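You operate a simulated robot arm through the tools that you are given. There is no shell and no other tool.

You are at the controls of a simulated robot arm. One attempt, no reset.

## Task
Take the green holed cube with teal tab and put it in the grey tray with teal band. Put the green cap with blue band in the inside of the wash stand sink. Press the yellow button marked test two times. Fetch the green padlock with purple band and stand it on the shelf marked samples. Switch the lever marked ring rinse on. Switch the lever marked clear water on. Put the blue pad with white band on the deck in front of the valves away on the shelf marked three. Pull the drawer marked cards open. Any order will do. Set down upright: green padlock with purple band. The lever marked ring rinse goes to its stop. The lever marked clear water goes to its stop.

The check looks at the end state, three seconds after you hand in, the way a careful person would. Anything else that was tipped, shoved, dropped, spilled or broken makes it a failure. A push-on lid holds only when it is set on centred and level and pressed home; a screw cap is set on level and turned clockwise until tight.

## Robot
A 7-joint arm with a two-finger parallel gripper on a trunk, on a base that moves. Base frame: it is fixed to the floor where the robot stands at the start and does not move with it; the origin is under the middle of the robot, x ahead of it, y to its left, z up. Lengths are in mm, angles in degrees, forces in N, time in s.
With the tool pointing down near the work surface it reaches from about 380 to 880 mm from the robot's upright axis, wherever it stands. Its first joint turns from -166.0 to 166.0 degrees. Places, roughly: blue pad with white band (7x10x6 cm) [5700, -1800, 500]; drawer marked cards [4600, 2200, 400]; green cap with blue band (5x5x4 cm) [2700, 1500, 800]; green holed cube with teal tab (4x6x2 cm) [1600, 1200, 800]; green padlock with purple band (5x3x8 cm) [4200, -100, 1100]; grey tray with teal band (39x20x5 cm) [1200, 1300, 300]; inside of the wash stand sink [-200, -1400, 700]; lever marked clear water [3900, -1200, 1000]; lever marked ring rinse [3900, -1200, 1200]; shelf marked samples [8200, -400, 900]; shelf marked three [7800, 1000, 1000]; yellow button marked test [4300, 100, 700]. Payload 3.43 kg.
The TCP is the grasp point between the finger pads, 34 mm short of the fingertips. In the tool frame z runs along the fingers and y along their closing line. Largest opening 128 mm; finger width 24, thickness 12; the body of the gripper, 48 by 130 mm, starts 96 mm behind the TCP.
Orientation is told as [roll, pitch, yaw] about the base's x, y, z axes, in that order, counted from this pose: with the fingers straight down and closing along the base's y, the tool's x points along the base's -x, its y along +y and its z along -z.

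## Interface
- The arm moves only by the tool jog_arm. Its argument "plan" is a list of rows, each a list of 3 entries, a list of its own where there are three numbers: the turn, a rotation vector about the base's x, y, z in degrees, then the shift along the base's x, y, z in mm, then the finger opening in mm, from 0 to 128. In form: [[[ax, ay, az], [x, y, z], fingers], ...]. A call has 1 to 20 rows; each row shifts and turns the commanded pose from where the row before left it. A row lasts 0.2 s, in which the tool goes at most 50 mm and 8.6 degrees; a call with a longer step from one row to the next is refused whole, and so is a gripper value outside its range. A pose out of reach is approached as far as the arm can. The call stops where the force on the tool passes 40 N (or 10 N more than at its start, if that is more) or the arm is blocked; 0.2 s more then pass. Each finger travels about 153 mm/s and halts on what it meets, pressing with about 34 N; the grip force reading is that of the motor and also rises with nothing between the fingers. The clock runs only during rows and for 0.2 s after the last one: add rows that do not move to give the fingers time. The reply holds the time, the measured pose of the TCP, the force on the tool along the base axes, the opening and the grip force, in the units named above and with some noise, with the torque about the TCP (base axes, N m) and any sound that the robot's microphone picked up.
- Cameras (640 x 400 px; columns grow to the right, rows downward): "scene" is now at [200.6, 9.1, 1563.1]; the picture's right is [0.07, -1.00, 0.00], its down [-0.69, -0.05, -0.72] and it looks along [0.72, 0.05, -0.69] (base axes); focal length 265 px, centre (320, 200). "wrist" rides on the gripper at [76, -11, -160] in the tool frame; the picture's right is [0.15, 0.99, 0.00], its down [-0.88, 0.13, -0.46] and it looks along [-0.45, 0.07, 0.89] (tool axes); focal length 234 px, centre (320, 200). There is no depth. A picture from a camera that has moved, and an enlarged one, comes with that camera's place and axes in the base frame and with its lens. The place of the scene camera against the robot may be out by one fixed shift of up to 18 mm in any direction.
- get_image(camera): a new picture of that camera. It takes no simulated time.
- roll_base(legs): drives the robot by 1 to 6 legs, each [ahead, turn to the left] in mm and degrees, along the robot's own axes; the way and the turn of a leg run together, so that a leg with both is an arc; at most 1500 mm and 180 degrees a leg. The arm and the cameras ride along, it lands a little off, and it stops where it bumps. It gives what a move gives.
- turn_head(pan, tilt): turns the head with the scene camera to pan (to the left, within 132 degrees either way) and tilt (down, from -29 to 69), counted from straight ahead of the robot. It gives what a move gives.
- zoom(camera, box): a new picture of the part [left, top, right, bottom] of that camera's present view, enlarged. It takes no simulated time.
- close_job(): hands the job in; it is judged then, once.

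Places have to be worked out from the pictures, the camera data and where the tool is seen. Open the gripper and draw the arm clear of the work before you hand the job in, unless the task says otherwise.

The tools are called after "Emit:" by a JSON object that holds its "op" and its "data". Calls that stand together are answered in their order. jog_arm: Moves the arm, as the interface text tells. Its arguments: {"type":"object","properties":{"plan":{"type":"array"}},"required":["plan"]} The other tools are called the same way: roll_base (legs) drives the base; turn_head (pan, tilt) turns the head that bears the scene camera; get_image (camera) takes a picture; zoom (camera, box) takes an enlarged picture of a part of a camera's view; close_job () hands the job in.

At the start:

```text
clock: 0.0
position: [635.1, 98.7, 1054.0]
tool_rot: [0.1, 0.0, 0.1]
force: [0.1, 0.8, 0.5]
wrist_torque: [0.01, 0.01, 0.0]
width: 128.0
grip_force: 0.0
robot x, y, heading: [2.3, 2.6, -0.1]
head pan, tilt (commanded): [3.9, 43.6]
```

scene: 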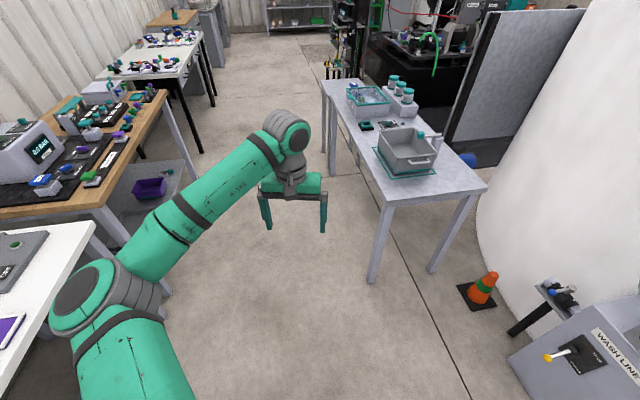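
wrist: 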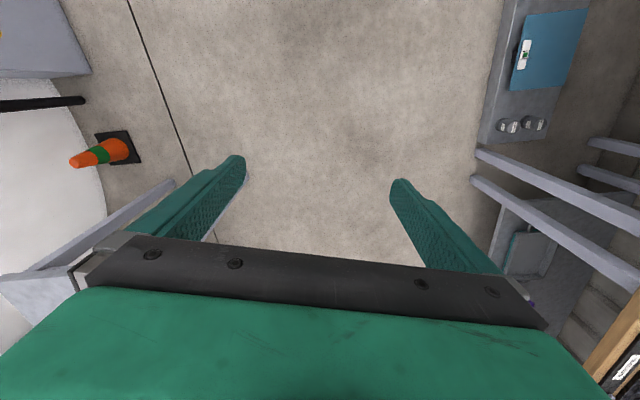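

I start by looking around with the head to map the room before moving anything.

Emit:
{"op": "turn_head", "data": {"pan": 45, "tilt": 30}}

```text
clock: 1.1
position: [636.2, 98.3, 1055.8]
tool_rot: [-0.1, 0.0, -0.1]
force: [-0.3, -0.5, 0.2]
wrist_torque: [-0.02, 0.0, -0.01]
width: 127.7
grip_force: 0.0
robot x, y, heading: [3.2, -4.2, -0.1]
head pan, tilt (commanded): [45.0, 30.0]
```

Now a picture from here.

Emit:
{"op": "get_image", "data": {"camera": "scene"}}

Emit:
{"op": "zoom", "data": {"camera": "scene", "box": [160, 50, 480, 250]}}

```text
taken
camera scene: at [182.4, 67.5, 1583.7], right [0.71, -0.71, 0.0], down [-0.35, -0.35, -0.87], along [0.61, 0.61, -0.5], focal length 265 px, centre (320, 200)
```

scene: 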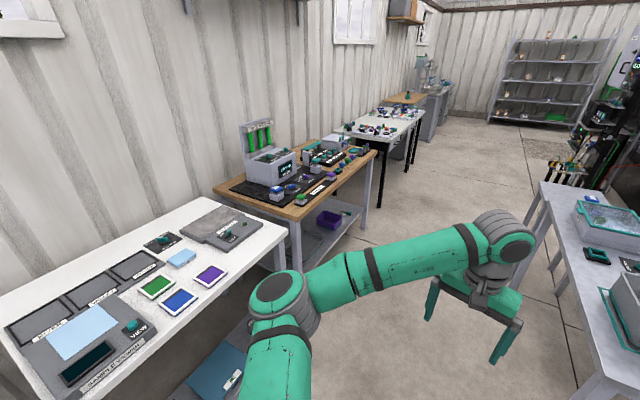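

```text
2.00 times, centred on (320, 150) of scene
camera zoom: at [182.4, 67.5, 1583.7], right [0.71, -0.71, 0.0], down [-0.35, -0.35, -0.87], along [0.61, 0.61, -0.5], focal length 529 px, centre (320, 300)
```

zoom: 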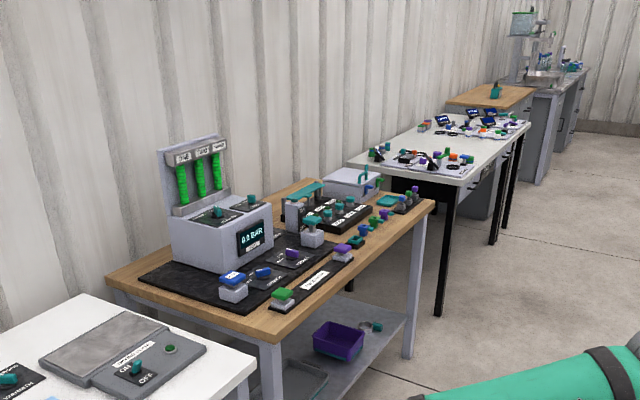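

The bench with the cube and tray is to my left; I continue the survey in other directions.

Emit:
{"op": "turn_head", "data": {"pan": -20, "tilt": 15}}

Emit:
{"op": "get_image", "data": {"camera": "scene"}}

Emit:
{"op": "zoom", "data": {"camera": "scene", "box": [160, 50, 480, 250]}}

Emit:
{"op": "turn_head", "data": {"pan": -95, "tilt": 30}}

Emit:
{"op": "get_image", "data": {"camera": "scene"}}

Emit:
{"op": "turn_head", "data": {"pan": 10, "tilt": 10}}

Emit:
{"op": "get_image", "data": {"camera": "scene"}}

Emit:
{"op": "zoom", "data": {"camera": "scene", "box": [240, 80, 400, 180]}}

Emit:
{"op": "zoom", "data": {"camera": "scene", "box": [400, 80, 560, 180]}}

```text
clock: 2.4
position: [635.6, 98.4, 1054.2]
tool_rot: [0.0, 0.0, 0.0]
force: [-0.5, 0.3, -0.5]
wrist_torque: [-0.03, 0.02, 0.02]
width: 128.0
grip_force: 0.1
robot x, y, heading: [0.3, -2.2, 0.1]
head pan, tilt (commanded): [-20.0, 15.0]
```

```text
taken
camera scene: at [206.2, -28.3, 1607.9], right [-0.34, -0.94, 0.0], down [-0.24, 0.09, -0.97], along [0.91, -0.33, -0.26], focal length 265 px, centre (320, 200)
```

scene: 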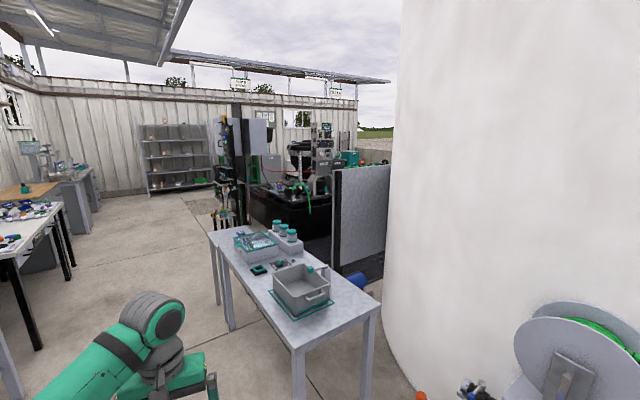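

```text
2.00 times, centred on (320, 150) of scene
camera zoom: at [206.2, -28.3, 1607.9], right [-0.34, -0.94, 0.0], down [-0.24, 0.09, -0.97], along [0.91, -0.33, -0.26], focal length 529 px, centre (320, 300)
```

zoom: 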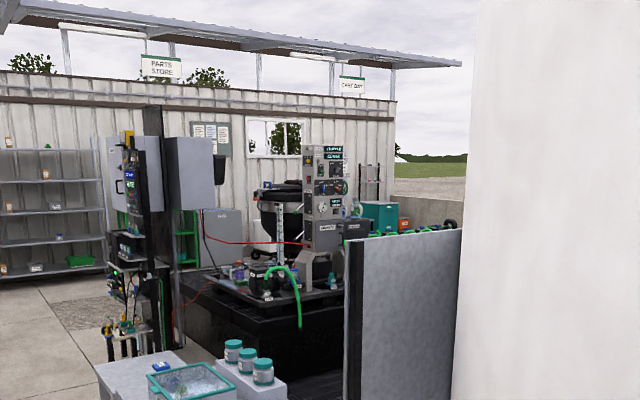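

```text
clock: 3.9
position: [634.6, 99.3, 1054.2]
tool_rot: [0.0, 0.1, 0.0]
force: [-0.6, 0.6, -0.4]
wrist_torque: [0.0, 0.01, -0.02]
width: 128.1
grip_force: 0.2
robot x, y, heading: [0.2, -1.9, -0.0]
head pan, tilt (commanded): [-95.0, 30.0]
```

```text
taken
camera scene: at [110.6, -86.5, 1583.7], right [-1.0, 0.09, 0.0], down [0.04, 0.5, -0.87], along [-0.07, -0.86, -0.5], focal length 265 px, centre (320, 200)
```

scene: 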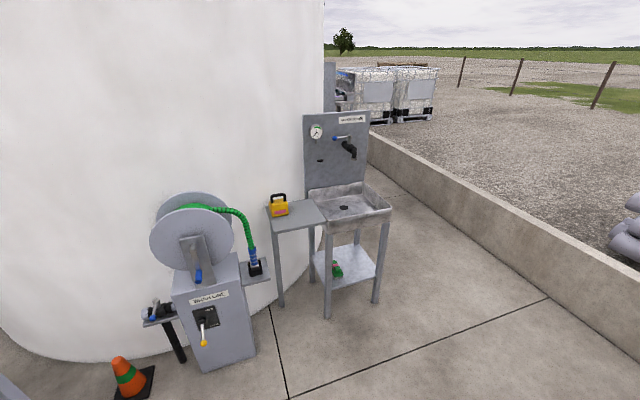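

```text
clock: 5.7
position: [635.3, 98.9, 1054.7]
tool_rot: [-0.1, 0.0, 0.0]
force: [1.0, 0.2, 0.6]
wrist_torque: [-0.02, 0.0, 0.01]
width: 128.1
grip_force: 0.0
robot x, y, heading: [-2.7, 1.5, 0.1]
head pan, tilt (commanded): [10.0, 10.0]
```

```text
taken
camera scene: at [210.0, 19.7, 1616.0], right [0.17, -0.98, 0.0], down [-0.17, -0.03, -0.98], along [0.97, 0.17, -0.17], focal length 265 px, centre (320, 200)
```

scene: 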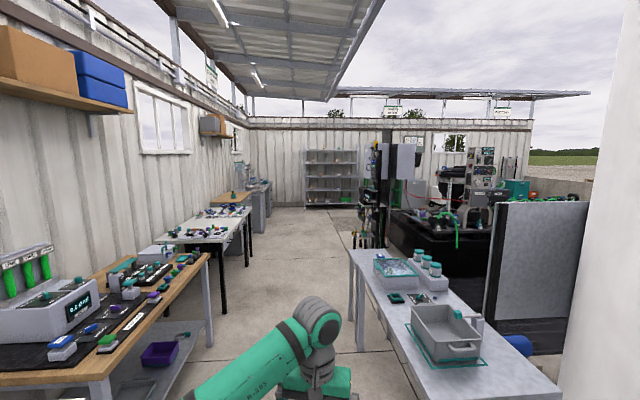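

```text
4.00 times, centred on (320, 130) of scene
camera zoom: at [210.0, 19.7, 1616.0], right [0.17, -0.98, 0.0], down [-0.17, -0.03, -0.98], along [0.97, 0.17, -0.17], focal length 1059 px, centre (320, 480)
```

zoom: 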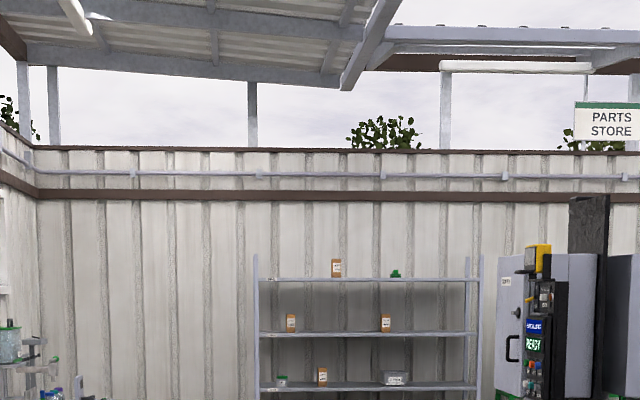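

```text
4.00 times, centred on (480, 130) of scene
camera zoom: at [210.0, 19.7, 1616.0], right [0.17, -0.98, 0.0], down [-0.17, -0.03, -0.98], along [0.97, 0.17, -0.17], focal length 1059 px, centre (-320, 480)
```

zoom: 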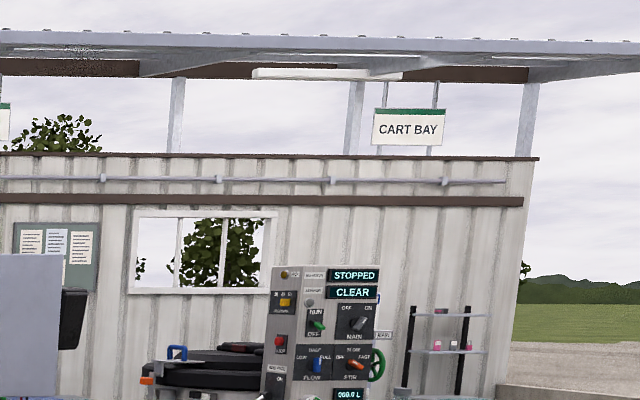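

The room runs at about 15° to my axes; the wooden bench with cube and tray is at my front left. I tuck the arm in a little first so that it rides clear while I drive.

Emit:
{"op": "jog_arm", "data": {"plan": [[[0, 0, 0], [-40, -20, 10], 128], [[0, 0, 0], [-40, -20, 10], 128], [[0, 0, 0], [-40, -20, 10], 128], [[0, 0, 0], [-40, -20, 10], 128], [[0, 0, 0], [0, 0, 0], 60]]}}

Emit:
{"op": "roll_base", "data": {"legs": [[0, 18], [1200, 0]]}}

Emit:
{"op": "turn_head", "data": {"pan": 50, "tilt": 40}}

Emit:
{"op": "get_image", "data": {"camera": "scene"}}

```text
clock: 6.9
position: [476.4, 19.4, 1096.7]
tool_rot: [0.0, 0.0, 0.1]
force: [-0.2, -0.4, -0.2]
wrist_torque: [0.01, 0.0, 0.0]
width: 60.1
grip_force: 0.0
robot x, y, heading: [-0.7, 0.8, -0.3]
head pan, tilt (commanded): [10.0, 10.0]
```

```text
clock: 14.0
position: [1561.6, 527.5, 1097.7]
tool_rot: [0.0, 0.0, 17.9]
force: [0.1, -0.8, 0.6]
wrist_torque: [0.01, -0.02, 0.01]
width: 60.2
grip_force: 0.1
robot x, y, heading: [1116.0, 362.3, 18.2]
head pan, tilt (commanded): [10.0, 10.0]
```

```text
clock: 15.1
position: [1560.8, 528.4, 1097.6]
tool_rot: [0.0, 0.0, 18.1]
force: [-0.1, -0.6, 0.3]
wrist_torque: [-0.01, 0.0, 0.0]
width: 60.0
grip_force: 0.1
robot x, y, heading: [1110.8, 361.6, 18.3]
head pan, tilt (commanded): [50.0, 40.0]
```

```text
taken
camera scene: at [1260.2, 477.0, 1568.4], right [0.93, -0.37, 0.0], down [-0.24, -0.6, -0.77], along [0.29, 0.71, -0.64], focal length 265 px, centre (320, 200)
```

scene: 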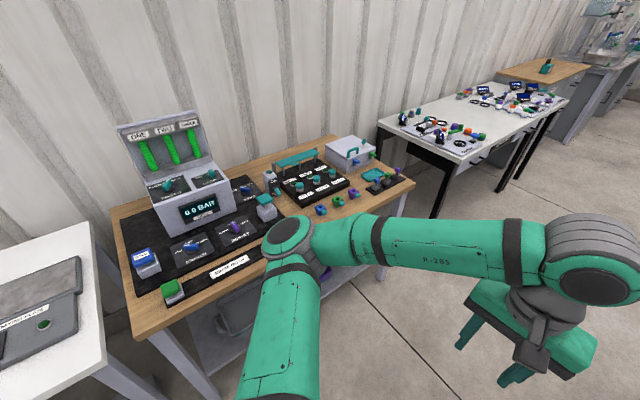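

Good view of the bench. I zoom on the small coloured parts near its front edge to find the green holed cube with the teal tab.

Emit:
{"op": "zoom", "data": {"camera": "scene", "box": [250, 120, 430, 232]}}

Emit:
{"op": "zoom", "data": {"camera": "scene", "box": [120, 220, 300, 332]}}

```text
3.56 times, centred on (340, 176) of scene
camera zoom: at [1260.2, 477.0, 1568.4], right [0.93, -0.37, 0.0], down [-0.24, -0.6, -0.77], along [0.29, 0.71, -0.64], focal length 941 px, centre (249, 285)
```

zoom: 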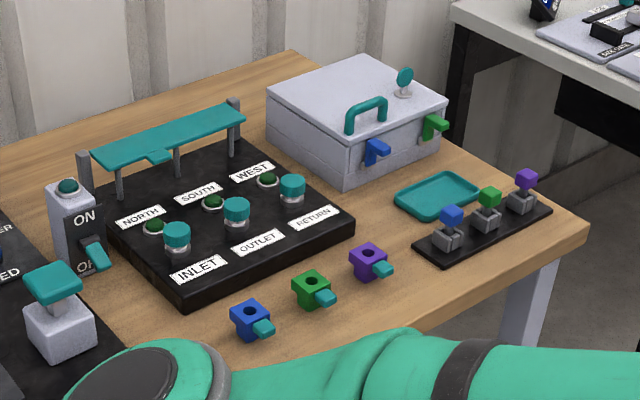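

```text
3.56 times, centred on (210, 276) of scene
camera zoom: at [1260.2, 477.0, 1568.4], right [0.93, -0.37, 0.0], down [-0.24, -0.6, -0.77], along [0.29, 0.71, -0.64], focal length 941 px, centre (711, -70)
```

zoom: 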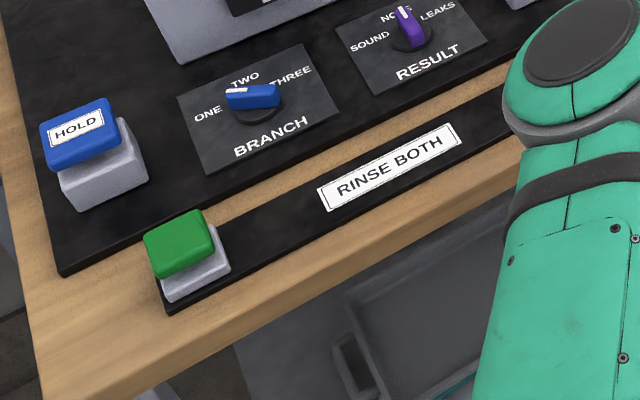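

The green holed cube is the middle of the three at the bench front, around (1650, 1240, 840); the tray sits on the lower shelf to the left. I drive alongside and turn to face the bench.

Emit:
{"op": "roll_base", "data": {"legs": [[660, 0], [0, 87]]}}

Emit:
{"op": "turn_head", "data": {"pan": 0, "tilt": 45}}

Emit:
{"op": "get_image", "data": {"camera": "scene"}}

Emit:
{"op": "get_image", "data": {"camera": "wrist"}}

```text
clock: 22.9
position: [1585.4, 1017.4, 1096.2]
tool_rot: [-0.1, -0.1, 105.9]
force: [-0.7, -0.8, 0.8]
wrist_torque: [0.02, -0.01, 0.0]
width: 60.1
grip_force: 0.1
robot x, y, heading: [1735.2, 564.6, 106.0]
head pan, tilt (commanded): [50.0, 40.0]
```

```text
clock: 24.1
position: [1585.6, 1017.3, 1097.9]
tool_rot: [0.0, 0.0, 105.7]
force: [0.2, 0.4, 0.0]
wrist_torque: [0.0, -0.01, -0.01]
width: 60.2
grip_force: 0.0
robot x, y, heading: [1735.9, 562.6, 106.1]
head pan, tilt (commanded): [0.0, 45.0]
```

```text
taken
camera scene: at [1695.7, 747.6, 1561.1], right [0.96, 0.27, 0.0], down [0.19, -0.68, -0.71], along [-0.19, 0.68, -0.71], focal length 265 px, centre (320, 200)
```

scene: 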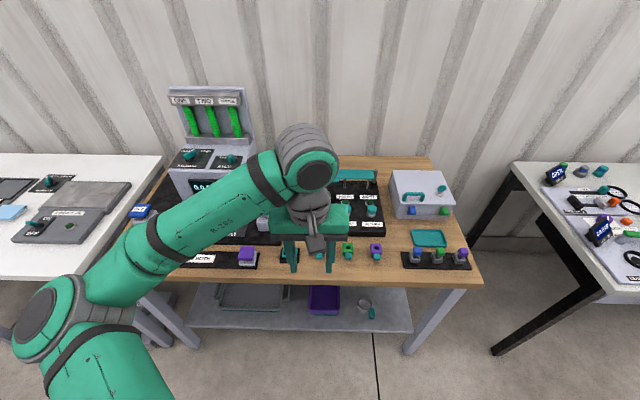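

```text
taken
camera wrist: at [1617.0, 946.3, 1256.7], right [-0.91, -0.41, 0.0], down [-0.36, 0.81, 0.46], along [-0.19, 0.42, -0.89], focal length 234 px, centre (320, 200)
```

wrist: 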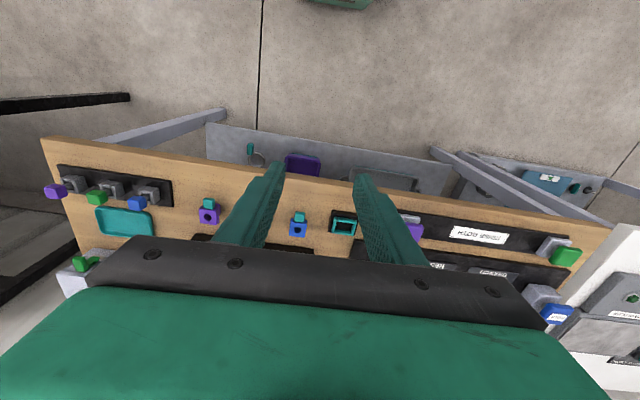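

Wrist view puts the blue cube near (1548, 1203) and the purple near (1717, 1253), so the green one (hidden by a finger) should be near (1632, 1228). I move above it and open the fingers.

Emit:
{"op": "jog_arm", "data": {"plan": [[[0, 0, 0], [10, 43, -15], 80], [[0, 0, 0], [10, 43, -15], 80], [[0, 0, 0], [10, 43, -15], 80], [[0, 0, 0], [10, 43, -15], 80], [[0, 0, 0], [6, 38, -15], 80], [[0, 0, 0], [0, 0, -20], 80], [[0, 0, 0], [0, 0, 0], 80]]}}

Emit:
{"op": "get_image", "data": {"camera": "wrist"}}

Emit:
{"op": "get_image", "data": {"camera": "scene"}}

```text
clock: 25.7
position: [1632.3, 1228.3, 1002.3]
tool_rot: [0.1, 0.0, 105.8]
force: [-0.2, 0.6, -0.1]
wrist_torque: [-0.02, -0.01, -0.04]
width: 80.1
grip_force: 0.1
robot x, y, heading: [1734.5, 563.0, 105.9]
head pan, tilt (commanded): [0.0, 45.0]
```

```text
taken
camera wrist: at [1664.3, 1157.3, 1161.8], right [-0.91, -0.41, 0.0], down [-0.36, 0.81, 0.46], along [-0.19, 0.42, -0.89], focal length 234 px, centre (320, 200)
```

wrist: 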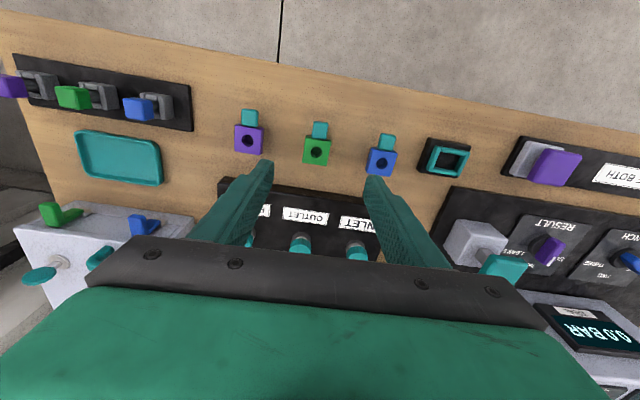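

```text
taken
camera scene: at [1695.9, 747.7, 1561.1], right [0.96, 0.27, 0.0], down [0.19, -0.68, -0.71], along [-0.19, 0.68, -0.71], focal length 265 px, centre (320, 200)
```

scene: 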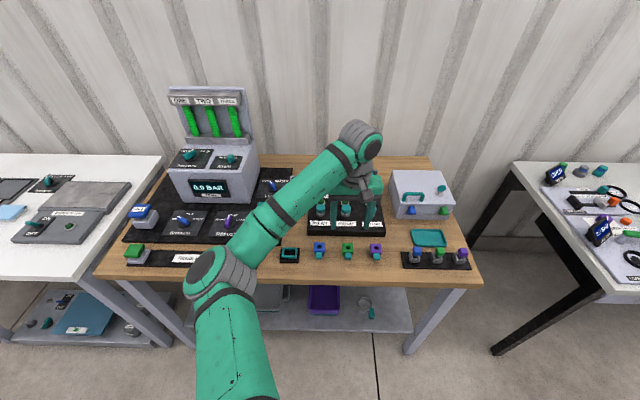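

The green cube sits at about (1632, 1237), with its tab toward me and its top near z≈846. I go lower and re-check.

Emit:
{"op": "jog_arm", "data": {"plan": [[[0, 0, 0], [0, 8, -40], 80], [[0, 0, 0], [0, 0, -42], 80], [[0, 0, 0], [0, 0, 0], 80]]}}

Emit:
{"op": "get_image", "data": {"camera": "wrist"}}

Emit:
{"op": "zoom", "data": {"camera": "scene", "box": [280, 180, 440, 280]}}

```text
clock: 26.5
position: [1630.7, 1236.3, 919.2]
tool_rot: [-0.1, 0.0, 105.8]
force: [0.2, -0.2, -0.5]
wrist_torque: [-0.02, -0.03, 0.01]
width: 80.0
grip_force: 0.1
robot x, y, heading: [1734.0, 563.9, 105.9]
head pan, tilt (commanded): [0.0, 45.0]
```

```text
taken
camera wrist: at [1662.9, 1164.8, 1078.6], right [-0.91, -0.41, 0.0], down [-0.36, 0.81, 0.46], along [-0.19, 0.42, -0.89], focal length 234 px, centre (320, 200)
```

wrist: 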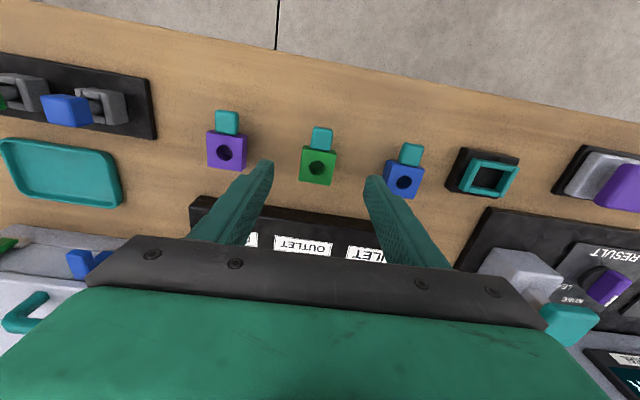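

```text
4.00 times, centred on (360, 230) of scene
camera zoom: at [1695.8, 747.7, 1561.1], right [0.96, 0.27, 0.0], down [0.19, -0.68, -0.71], along [-0.19, 0.68, -0.71], focal length 1059 px, centre (160, 80)
```

zoom: 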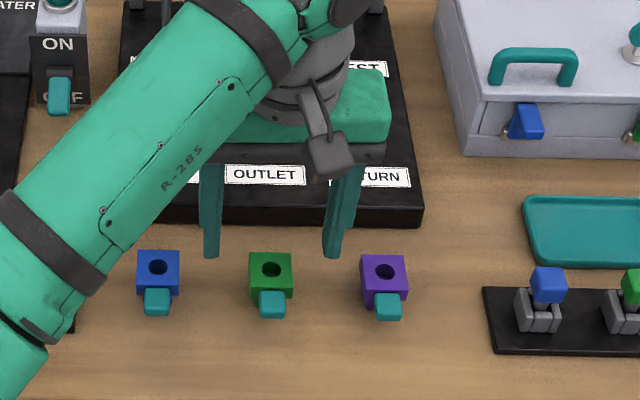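

Triangulation gives the cube centre (1632, 1237) with its top at about z=849, right below the tool. I go down to just above the bench level in two steps.

Emit:
{"op": "jog_arm", "data": {"plan": [[[0, 0, 0], [1, 1, -25], 80], [[0, 0, 0], [0, 0, -25], 80], [[0, 0, 0], [0, 0, 0], 80]]}}

Emit:
{"op": "get_image", "data": {"camera": "wrist"}}

Emit:
{"op": "zoom", "data": {"camera": "scene", "box": [280, 180, 440, 280]}}

```text
clock: 27.3
position: [1633.7, 1235.3, 868.2]
tool_rot: [-0.1, 0.0, 105.8]
force: [-0.8, 0.3, 0.5]
wrist_torque: [0.0, -0.01, 0.0]
width: 80.0
grip_force: 0.0
robot x, y, heading: [1729.7, 561.9, 105.8]
head pan, tilt (commanded): [0.0, 45.0]
```

```text
taken
camera wrist: at [1665.6, 1164.2, 1028.9], right [-0.91, -0.41, 0.0], down [-0.36, 0.81, 0.46], along [-0.19, 0.42, -0.89], focal length 234 px, centre (320, 200)
```

wrist: 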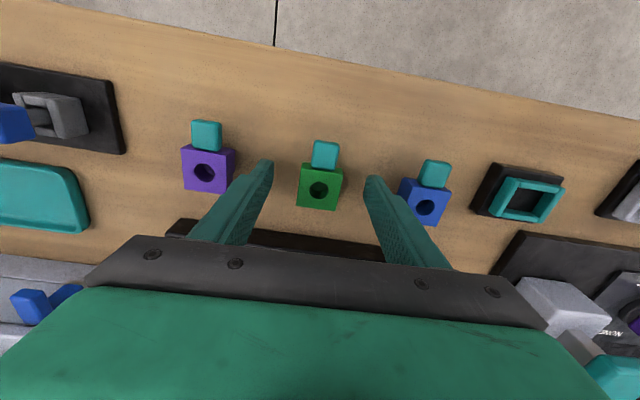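

```text
4.00 times, centred on (360, 230) of scene
camera zoom: at [1695.8, 747.7, 1561.1], right [0.96, 0.27, 0.0], down [0.19, -0.68, -0.71], along [-0.19, 0.68, -0.71], focal length 1059 px, centre (160, 80)
```

zoom: 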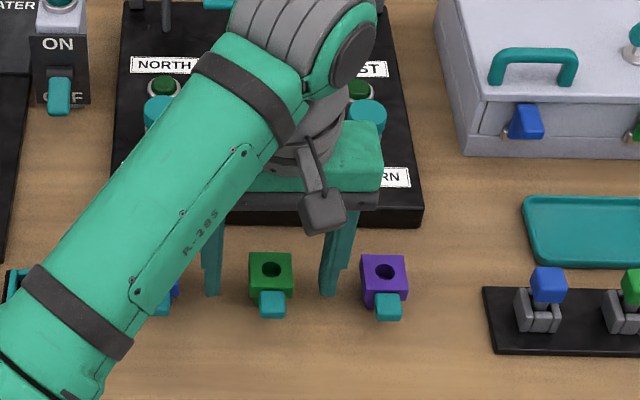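

Tips straddle the cube; it lies about 4 mm further in than the tool. I shift in, lower 4 mm and close.

Emit:
{"op": "jog_arm", "data": {"plan": [[[0, 0, 0], [-1, 4, -4], 80], [[0, 0, 0], [0, 0, 0], 50], [[0, 0, 0], [0, 0, 0], 20], [[0, 0, 0], [0, 0, 0], 20], [[0, 0, 0], [0, 0, 0], 20]]}}

Emit:
{"op": "get_image", "data": {"camera": "wrist"}}

```text
clock: 28.5
position: [1632.6, 1239.2, 865.3]
tool_rot: [0.0, 0.0, 105.8]
force: [-0.4, -0.6, 0.5]
wrist_torque: [0.0, 0.03, 0.01]
width: 32.5
grip_force: 33.4
robot x, y, heading: [1733.4, 565.7, 106.0]
head pan, tilt (commanded): [0.0, 45.0]
```

```text
taken
camera wrist: at [1664.0, 1168.4, 1025.3], right [-0.91, -0.41, 0.0], down [-0.36, 0.81, 0.46], along [-0.19, 0.42, -0.89], focal length 234 px, centre (320, 200)
```

wrist: 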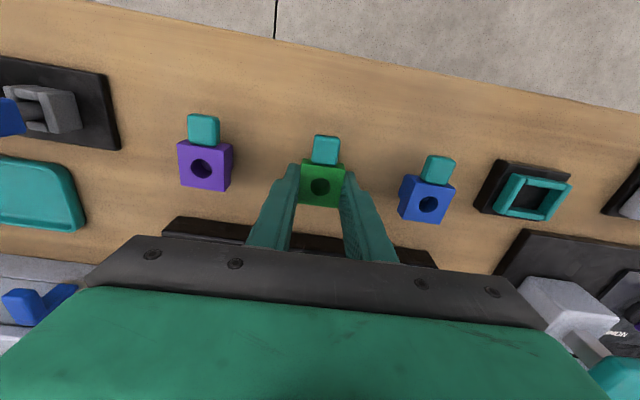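

The cube is held (width 32.5 mm, grip 33 N). I lift it and draw back over the aisle.

Emit:
{"op": "jog_arm", "data": {"plan": [[[0, 0, 0], [0, 0, 30], 20], [[0, 0, 0], [0, 0, 45], 20], [[0, 0, 0], [0, 0, 45], 20], [[0, 0, 0], [12, -44, 5], 20], [[0, 0, 0], [12, -44, 5], 20], [[0, 0, 0], [12, -44, 0], 20], [[0, 0, 0], [12, -44, 0], 20], [[0, 0, 0], [12, -44, 0], 20], [[0, 0, 0], [0, 0, 0], 20]]}}

Emit:
{"op": "get_image", "data": {"camera": "wrist"}}

Emit:
{"op": "get_image", "data": {"camera": "scene"}}

```text
clock: 30.5
position: [1691.4, 1021.8, 994.3]
tool_rot: [0.0, 0.1, 105.8]
force: [-0.4, 0.4, -0.4]
wrist_torque: [-0.01, -0.04, 0.06]
width: 32.6
grip_force: 34.4
robot x, y, heading: [1735.1, 565.8, 105.9]
head pan, tilt (commanded): [0.0, 45.0]
```

```text
taken
camera wrist: at [1723.4, 950.2, 1154.6], right [-0.91, -0.41, 0.0], down [-0.36, 0.81, 0.46], along [-0.19, 0.42, -0.89], focal length 234 px, centre (320, 200)
```

wrist: 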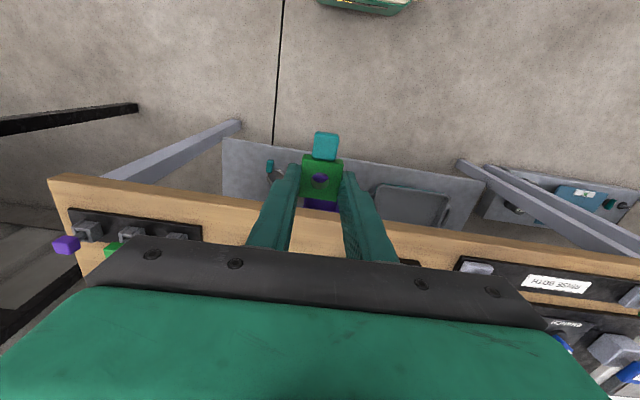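

```text
taken
camera scene: at [1695.8, 747.6, 1561.1], right [0.96, 0.27, 0.0], down [0.19, -0.68, -0.71], along [-0.19, 0.68, -0.71], focal length 265 px, centre (320, 200)
```

scene: 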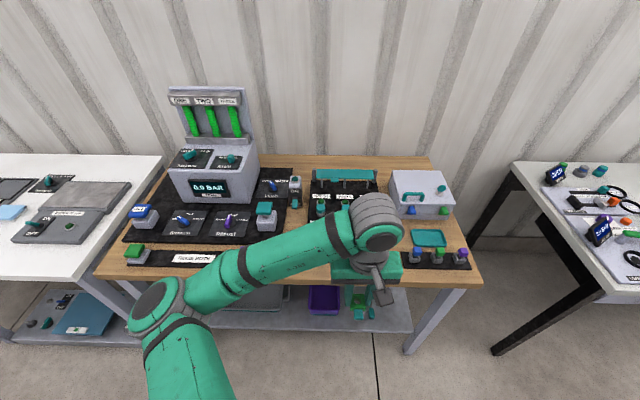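

Cube still held. The tray is on the lower shelf to the left (s about 1310–1680 along the bench), so I shift the base about 230 mm left along the bench and look again.

Emit:
{"op": "roll_base", "data": {"legs": [[0, -91], [-230, 0], [0, 91], [-40, 0]]}}

Emit:
{"op": "turn_head", "data": {"pan": 0, "tilt": 58}}

Emit:
{"op": "get_image", "data": {"camera": "scene"}}

Emit:
{"op": "get_image", "data": {"camera": "wrist"}}

```text
clock: 41.3
position: [1483.4, 922.2, 995.4]
tool_rot: [0.0, 0.1, 105.4]
force: [-0.6, 1.0, -0.1]
wrist_torque: [-0.06, -0.04, -0.02]
width: 32.5
grip_force: 33.9
robot x, y, heading: [1522.9, 463.2, 105.2]
head pan, tilt (commanded): [0.0, 45.0]
```

```text
clock: 42.1
position: [1483.1, 921.9, 995.4]
tool_rot: [0.0, 0.0, 105.3]
force: [0.0, -0.2, -0.2]
wrist_torque: [0.02, -0.01, 0.03]
width: 32.4
grip_force: 34.1
robot x, y, heading: [1523.7, 464.2, 105.2]
head pan, tilt (commanded): [0.0, 58.0]
```

```text
taken
camera scene: at [1489.6, 635.8, 1544.0], right [0.97, 0.26, 0.0], down [0.22, -0.82, -0.53], along [-0.14, 0.51, -0.85], focal length 265 px, centre (320, 200)
```

scene: 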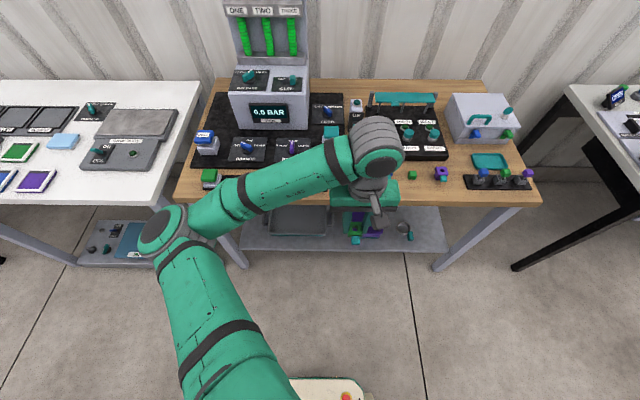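

```text
taken
camera wrist: at [1514.8, 850.2, 1154.6], right [-0.92, -0.4, 0.0], down [-0.36, 0.81, 0.46], along [-0.18, 0.42, -0.89], focal length 234 px, centre (320, 200)
```

wrist: 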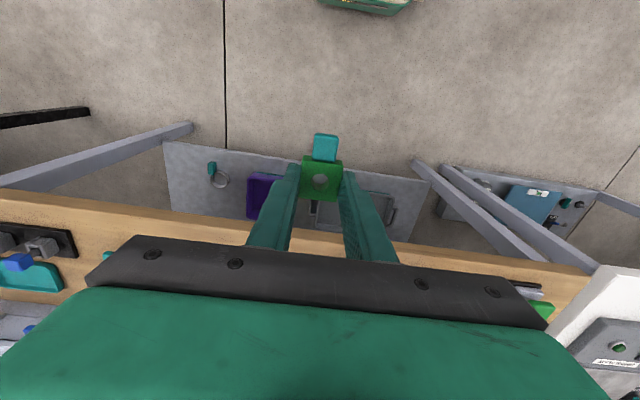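

A green thing shows on the bench where the cubes stood; I zoom to check what it is and where the tray is.

Emit:
{"op": "zoom", "data": {"camera": "scene", "box": [340, 130, 500, 230]}}

Emit:
{"op": "zoom", "data": {"camera": "scene", "box": [230, 170, 420, 289]}}

```text
4.00 times, centred on (420, 180) of scene
camera zoom: at [1489.6, 635.8, 1544.0], right [0.97, 0.26, 0.0], down [0.22, -0.82, -0.53], along [-0.14, 0.51, -0.85], focal length 1059 px, centre (-80, 280)
```

zoom: 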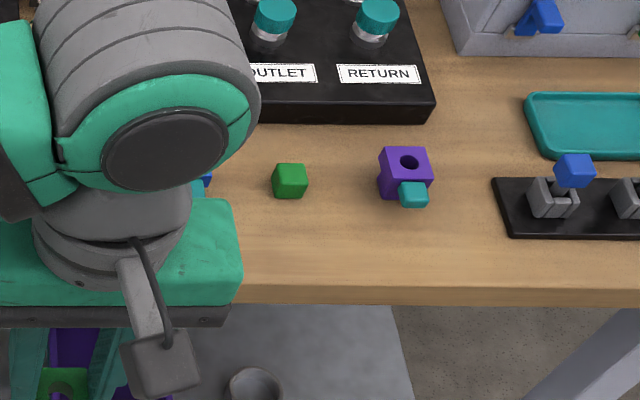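

```text
3.36 times, centred on (325, 230) of scene
camera zoom: at [1489.6, 635.8, 1544.0], right [0.97, 0.26, 0.0], down [0.22, -0.82, -0.53], along [-0.14, 0.51, -0.85], focal length 890 px, centre (303, 101)
```

zoom: 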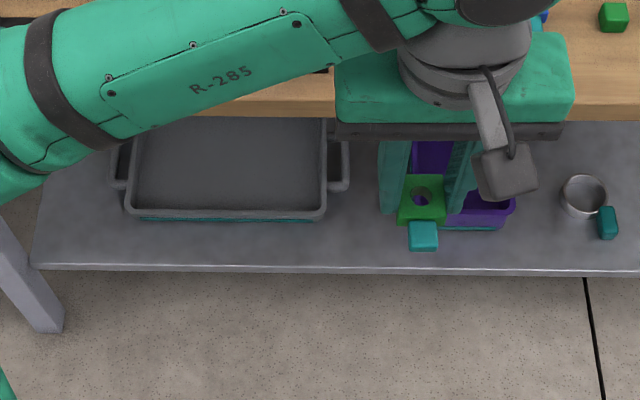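

I hold the green block with the hole and teal tab (a small green peg block stayed in place where it stood). The tray opens at about s 1330–1615, front rim p≈790. I back off 80 mm for arm room, then lower and tilt the tool forward in stages.

Emit:
{"op": "roll_base", "data": {"legs": [[-80, 0]]}}

Emit:
{"op": "jog_arm", "data": {"plan": [[[0, 0, 0], [-30, -8, -30], 20], [[0, 0, 0], [-30, -8, -35], 20], [[7.7, 2.1, 0], [-30, -8, -35], 20], [[7.7, 2.1, 0], [-30, 0, -35], 20], [[7.7, 2.1, 0], [0, 0, -45], 20], [[7.7, 2.1, 0], [0, 0, -45], 20], [[7.7, 2.1, 0], [0, 0, -45], 20], [[0, 0, 0], [0, 0, 0], 20]]}}

Emit:
{"op": "get_image", "data": {"camera": "scene"}}

Emit:
{"op": "get_image", "data": {"camera": "wrist"}}

```text
clock: 43.1
position: [1503.6, 845.8, 995.9]
tool_rot: [-0.1, 0.0, 105.3]
force: [0.1, -0.8, 0.8]
wrist_torque: [0.0, -0.03, 0.01]
width: 32.4
grip_force: 33.9
robot x, y, heading: [1542.8, 390.9, 104.9]
head pan, tilt (commanded): [0.0, 58.0]
```

```text
clock: 44.9
position: [1384.4, 817.5, 725.6]
tool_rot: [0.0, -39.8, 105.3]
force: [-0.3, -0.5, 0.3]
wrist_torque: [0.01, 0.02, -0.02]
width: 32.5
grip_force: 33.9
robot x, y, heading: [1542.1, 386.0, 105.1]
head pan, tilt (commanded): [0.0, 58.0]
```

```text
taken
camera scene: at [1510.4, 559.1, 1544.0], right [0.96, 0.26, 0.0], down [0.22, -0.82, -0.53], along [-0.14, 0.51, -0.85], focal length 265 px, centre (320, 200)
```

scene: 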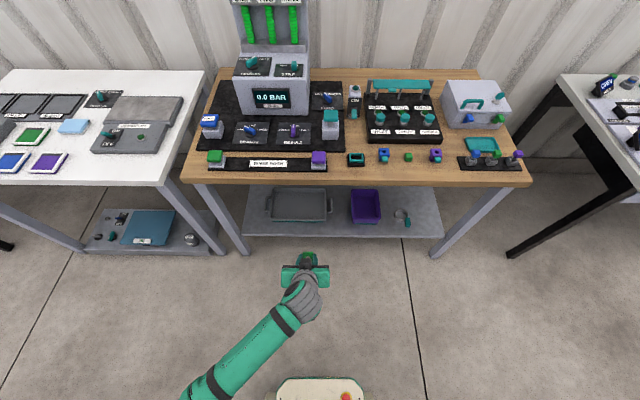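

```text
taken
camera wrist: at [1437.8, 665.5, 799.9], right [-0.92, -0.37, -0.09], down [-0.23, 0.33, 0.91], along [-0.31, 0.87, -0.39], focal length 234 px, centre (320, 200)
```

wrist: 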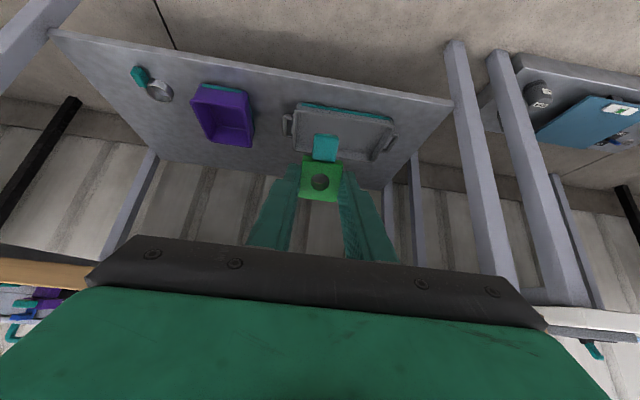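

Clear view now: tray front bottom edge near p≈820, s≈1457. I lower to z≈470 in front of the bench, then go in under the top.

Emit:
{"op": "jog_arm", "data": {"plan": [[[7.7, 2.1, 0], [-12, -3, -43], 20], [[0, 0, 0], [-12, -3, -43], 20], [[0, 0, 0], [-12, -3, -43], 20], [[0, 0, 0], [-12, -3, -43], 20], [[0, 0, 0], [-12, -3, -43], 20], [[0, 0, 0], [-12, -3, -43], 20], [[0, 0, 0], [0, 0, 0], 20]]}}

Emit:
{"op": "jog_arm", "data": {"plan": [[[0, 0, 0], [-12, 45, 0], 20], [[0, 0, 0], [-12, 45, 0], 20], [[0, 0, 0], [-12, 45, 0], 20], [[0, 0, 0], [-12, 45, 0], 20], [[0, 0, 0], [-12, 45, 0], 20], [[0, 0, 0], [-12, 45, 0], 20], [[0, 0, 0], [0, 0, 0], 20]]}}

Emit:
{"op": "get_image", "data": {"camera": "scene"}}

Emit:
{"op": "get_image", "data": {"camera": "wrist"}}

```text
clock: 46.5
position: [1313.1, 802.8, 468.3]
tool_rot: [-0.1, -47.9, 105.4]
force: [0.1, -0.4, -0.2]
wrist_torque: [-0.03, 0.01, 0.0]
width: 32.5
grip_force: 33.9
robot x, y, heading: [1543.3, 388.2, 105.3]
head pan, tilt (commanded): [0.0, 58.0]
```

```text
clock: 48.1
position: [1242.4, 1074.2, 468.0]
tool_rot: [0.0, -47.9, 105.4]
force: [0.2, -0.7, 0.4]
wrist_torque: [0.02, -0.02, 0.02]
width: 33.0
grip_force: 34.0
robot x, y, heading: [1542.1, 388.2, 105.3]
head pan, tilt (commanded): [0.0, 58.0]
```

```text
taken
camera scene: at [1510.3, 559.2, 1544.0], right [0.96, 0.26, 0.0], down [0.22, -0.82, -0.53], along [-0.14, 0.51, -0.85], focal length 265 px, centre (320, 200)
```

scene: 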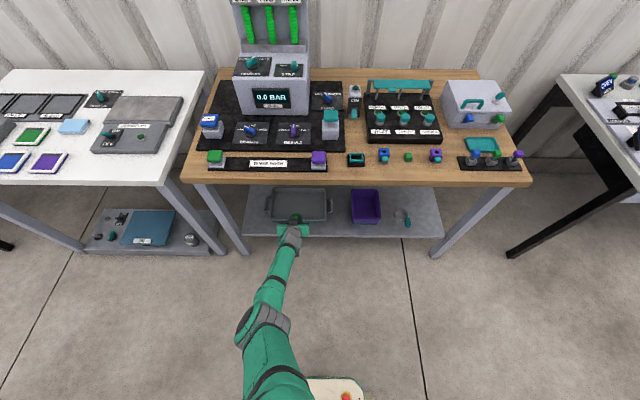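

```text
taken
camera wrist: at [1298.1, 911.1, 518.4], right [-0.93, -0.36, -0.11], down [-0.19, 0.21, 0.96], along [-0.32, 0.91, -0.26], focal length 234 px, centre (320, 200)
```

wrist: 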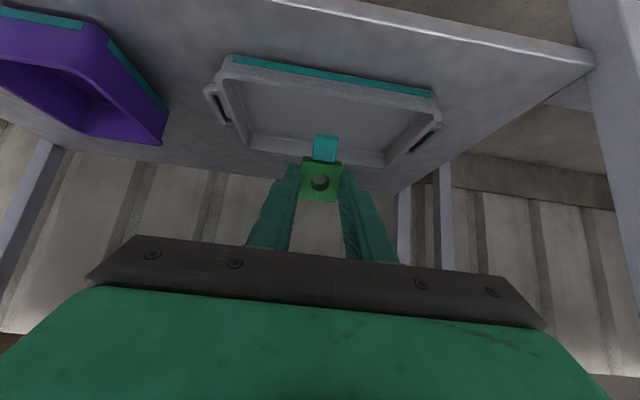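

The tray rim front is near p≈816, s 1320–1604. I go in to p≈900 and lower somewhat.

Emit:
{"op": "jog_arm", "data": {"plan": [[[0, 0, 0], [-11.9, 44.4, 0], 20], [[0, 0, 0], [-11.9, 44.4, 0], 20], [[0, 0, 0], [-11.9, 44.4, 0], 20], [[0, 0, 0], [-11.9, 44.4, -10], 20], [[0, 0, 0], [0, 0, -40], 20], [[0, 0, 0], [0, 0, 0], 20]]}}

Emit:
{"op": "get_image", "data": {"camera": "scene"}}

Emit:
{"op": "get_image", "data": {"camera": "wrist"}}

```text
clock: 49.5
position: [1231.3, 1167.8, 501.9]
tool_rot: [0.0, -47.9, 105.4]
force: [0.0, -0.8, 0.1]
wrist_torque: [0.02, 0.02, -0.02]
width: 32.6
grip_force: 33.8
out of reach, approached as far as the arm can: row 2, 3, 4, 5
robot x, y, heading: [1543.8, 387.7, 105.4]
head pan, tilt (commanded): [0.0, 58.0]
```

```text
taken
camera scene: at [1510.3, 559.3, 1544.0], right [0.96, 0.26, 0.0], down [0.22, -0.82, -0.53], along [-0.14, 0.51, -0.85], focal length 265 px, centre (320, 200)
```

scene: 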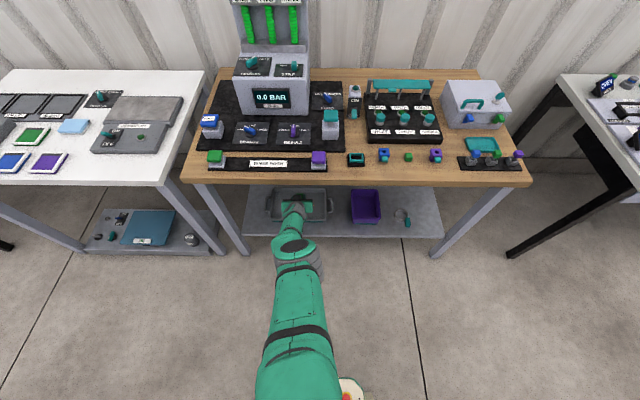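

```text
taken
camera wrist: at [1287.1, 1005.6, 552.2], right [-0.93, -0.36, -0.11], down [-0.19, 0.21, 0.96], along [-0.32, 0.91, -0.26], focal length 234 px, centre (320, 200)
```

wrist: 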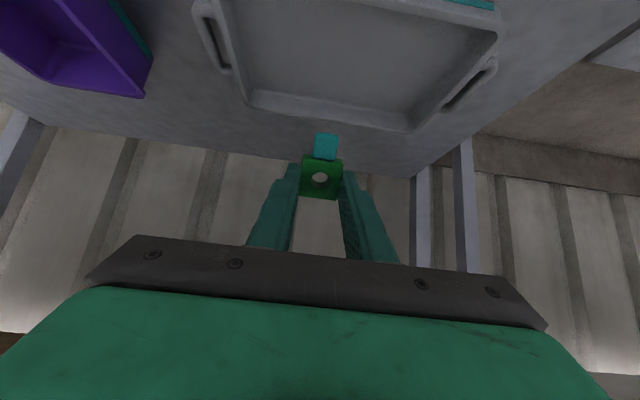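

The arm ran out of reach there. I draw back 150 mm first, then bring the base closer.

Emit:
{"op": "jog_arm", "data": {"plan": [[[0, 0, 0], [11.9, -44.4, 0], 20], [[0, 0, 0], [11.9, -44.4, 0], 20], [[0, 0, 0], [11.9, -44.4, 0], 20], [[0, 0, 0], [11.9, -44.4, 0], 20], [[0, 0, 0], [0, 0, 0], 20]]}}

```text
clock: 50.7
position: [1245.3, 1058.3, 413.3]
tool_rot: [-0.1, -47.9, 105.5]
force: [0.3, -0.3, 0.2]
wrist_torque: [0.02, -0.04, 0.01]
width: 32.6
grip_force: 34.5
out of reach, approached as far as the arm can: row 1, 2, 3, 4
robot x, y, heading: [1542.5, 387.6, 105.2]
head pan, tilt (commanded): [0.0, 58.0]
```

Commanded pose is again reachable-ish at p≈716, z≈418. I drive 160 mm toward the bench so the gripper goes in under the top, above the tray rim.

Emit:
{"op": "roll_base", "data": {"legs": [[160, 0]]}}

Emit:
{"op": "get_image", "data": {"camera": "scene"}}

Emit:
{"op": "get_image", "data": {"camera": "wrist"}}

```text
clock: 52.1
position: [1201.6, 1214.9, 412.7]
tool_rot: [-0.1, -48.0, 105.5]
force: [-0.2, 0.9, 0.6]
wrist_torque: [-0.02, 0.03, 0.02]
width: 32.6
grip_force: 34.1
robot x, y, heading: [1500.1, 545.1, 105.3]
head pan, tilt (commanded): [0.0, 58.0]
```

```text
taken
camera scene: at [1467.3, 717.3, 1544.0], right [0.96, 0.26, 0.0], down [0.22, -0.82, -0.53], along [-0.14, 0.51, -0.85], focal length 265 px, centre (320, 200)
```

scene: 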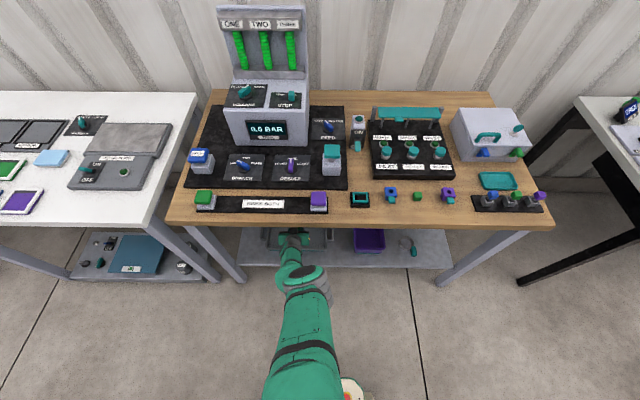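

```text
taken
camera wrist: at [1257.4, 1054.6, 464.0], right [-0.93, -0.36, -0.11], down [-0.19, 0.21, 0.96], along [-0.32, 0.91, -0.26], focal length 234 px, centre (320, 200)
```

wrist: 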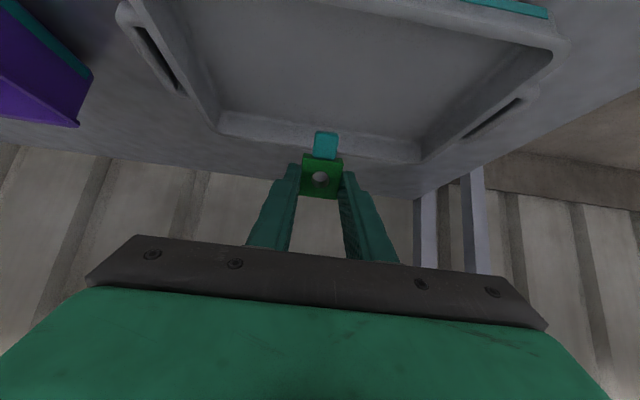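

The tool is over the tray (s≈1476, p≈862). I lower it into the tray, a bit further in.

Emit:
{"op": "jog_arm", "data": {"plan": [[[0, 0, 0], [-7, 25, -20], 20], [[0, 0, 0], [0, 0, -25], 20], [[0, 0, 0], [0, 0, -15], 20], [[0, 0, 0], [0, 0, 0], 20]]}}

Emit:
{"op": "get_image", "data": {"camera": "wrist"}}

Emit:
{"op": "zoom", "data": {"camera": "scene", "box": [220, 200, 380, 300]}}

```text
clock: 53.1
position: [1201.0, 1216.0, 413.8]
tool_rot: [0.0, -47.9, 105.4]
force: [-0.9, 0.0, -0.5]
wrist_torque: [-0.02, -0.01, 0.01]
width: 32.5
grip_force: 34.6
out of reach, approached as far as the arm can: row 1, 2, 3
robot x, y, heading: [1497.8, 548.4, 105.3]
head pan, tilt (commanded): [0.0, 58.0]
```

```text
taken
camera wrist: at [1257.4, 1054.6, 464.0], right [-0.93, -0.36, -0.11], down [-0.19, 0.21, 0.96], along [-0.32, 0.91, -0.26], focal length 234 px, centre (320, 200)
```

wrist: 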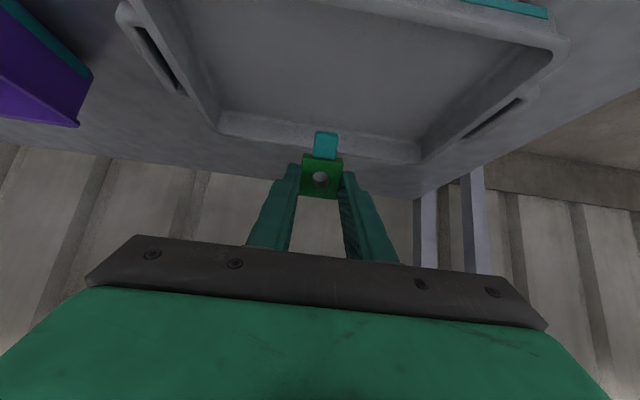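

```text
4.00 times, centred on (300, 250) of scene
camera zoom: at [1467.3, 717.3, 1544.0], right [0.96, 0.26, 0.0], down [0.22, -0.82, -0.53], along [-0.14, 0.51, -0.85], focal length 1059 px, centre (400, 0)
```

zoom: 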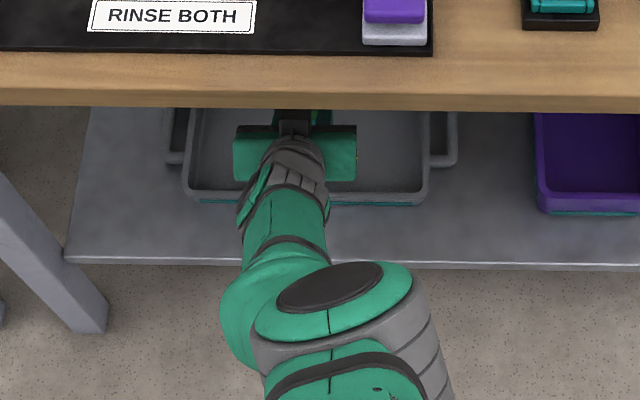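

The arm is at its lower reach limit here, so it needs the base closer. I raise and retract the command, then drive 130 mm forward and lower after that.

Emit:
{"op": "jog_arm", "data": {"plan": [[[0, 0, 0], [0, 0, 30], 20], [[0, 0, 0], [0, 0, 35], 20], [[0, 0, 0], [11.5, -43, 0], 20], [[0, 0, 0], [11.5, -43, 0], 20], [[0, 0, 0], [11.5, -43, 0], 20], [[0, 0, 0], [0, 0, 0], 20]]}}

Emit:
{"op": "roll_base", "data": {"legs": [[130, 0]]}}

Emit:
{"op": "get_image", "data": {"camera": "wrist"}}

```text
clock: 54.5
position: [1198.2, 1154.7, 377.1]
tool_rot: [-0.1, -47.9, 105.3]
force: [0.1, -0.4, -0.8]
wrist_torque: [0.02, 0.0, -0.02]
width: 32.5
grip_force: 33.8
out of reach, approached as far as the arm can: row 1, 2, 3, 4, 5
robot x, y, heading: [1501.5, 548.1, 105.2]
head pan, tilt (commanded): [0.0, 58.0]
```

```text
clock: 55.8
position: [1163.9, 1279.1, 377.3]
tool_rot: [-0.1, -47.9, 105.5]
force: [0.2, 0.2, -0.1]
wrist_torque: [-0.01, 0.03, 0.03]
width: 32.5
grip_force: 34.4
robot x, y, heading: [1466.2, 670.2, 105.2]
head pan, tilt (commanded): [0.0, 58.0]
```

```text
taken
camera wrist: at [1219.6, 1117.5, 428.1], right [-0.93, -0.36, -0.11], down [-0.19, 0.21, 0.96], along [-0.32, 0.91, -0.26], focal length 234 px, centre (320, 200)
```

wrist: 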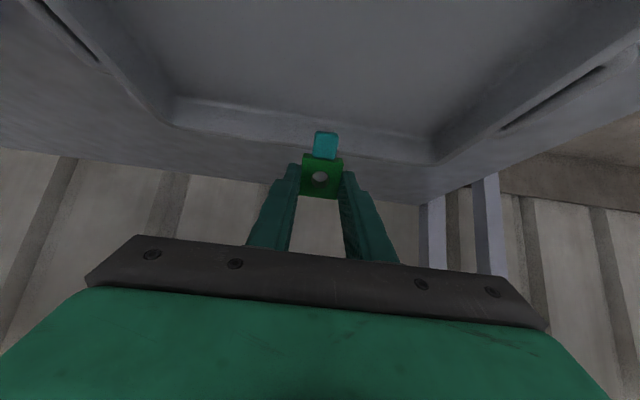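

I send a still row to see whether the arm settles at its command.

Emit:
{"op": "jog_arm", "data": {"plan": [[[0, 0, 0], [0, 0, 0], 20], [[0, 0, 0], [0, 0, 0], 20]]}}

```text
clock: 56.4
position: [1163.6, 1278.7, 377.4]
tool_rot: [-0.1, -48.0, 105.4]
force: [-0.2, 0.0, -0.4]
wrist_torque: [-0.02, -0.03, 0.04]
width: 32.6
grip_force: 33.9
robot x, y, heading: [1463.7, 671.7, 105.3]
head pan, tilt (commanded): [0.0, 58.0]
```

Now at the reach boundary at p≈934. Coming back 55 mm lets me go lower; I do that and lower into the tray.

Emit:
{"op": "jog_arm", "data": {"plan": [[[0, 0, 0], [8, -30, 0], 20], [[0, 0, 0], [8, -30, -10], 20], [[0, 0, 0], [0, 0, -20], 20], [[0, 0, 0], [0, 0, 0], 20]]}}

Emit:
{"op": "get_image", "data": {"camera": "wrist"}}

```text
clock: 57.4
position: [1174.6, 1227.1, 348.8]
tool_rot: [-0.2, -47.9, 105.4]
force: [0.7, -0.8, 0.1]
wrist_torque: [-0.04, 0.04, 0.01]
width: 32.5
grip_force: 33.8
out of reach, approached as far as the arm can: row 1, 2, 3
robot x, y, heading: [1464.5, 671.2, 105.1]
head pan, tilt (commanded): [0.0, 58.0]
```

```text
taken
camera wrist: at [1230.6, 1065.7, 399.4], right [-0.93, -0.36, -0.11], down [-0.19, 0.21, 0.96], along [-0.32, 0.91, -0.26], focal length 234 px, centre (320, 200)
```

wrist: 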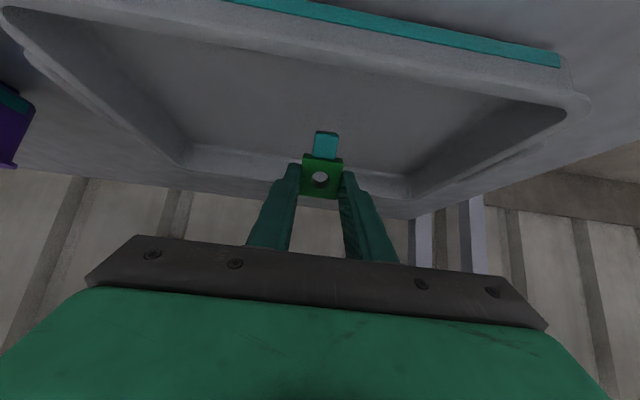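

The cube hangs about 20 mm above the tray floor, well inside the walls. I release it here.

Emit:
{"op": "jog_arm", "data": {"plan": [[[0, 0, 0], [0, 0, 0], 40], [[0, 0, 0], [0, 0, 0], 60], [[0, 0, 0], [0, 0, 0], 60], [[0, 0, 0], [0, 0, 0], 60]]}}

Emit:
{"op": "get_image", "data": {"camera": "wrist"}}

```text
clock: 58.4
position: [1175.1, 1227.1, 350.0]
tool_rot: [0.0, -47.8, 105.4]
force: [0.4, -0.5, -0.5]
wrist_torque: [-0.02, 0.0, 0.02]
width: 59.9
grip_force: 0.1
robot x, y, heading: [1467.2, 670.4, 105.1]
head pan, tilt (commanded): [0.0, 58.0]
```

```text
taken
camera wrist: at [1230.6, 1065.9, 399.5], right [-0.93, -0.36, -0.11], down [-0.19, 0.21, 0.96], along [-0.32, 0.91, -0.26], focal length 234 px, centre (320, 200)
```

wrist: 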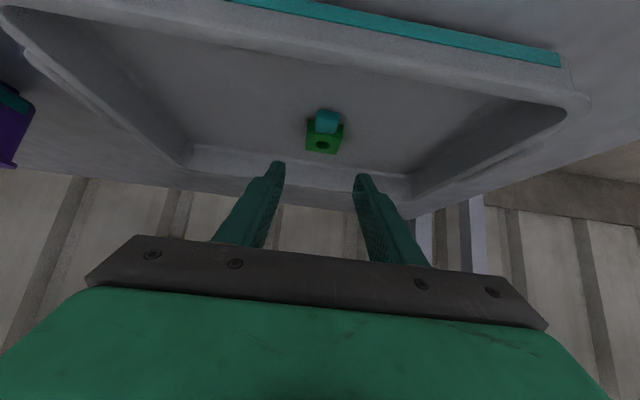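

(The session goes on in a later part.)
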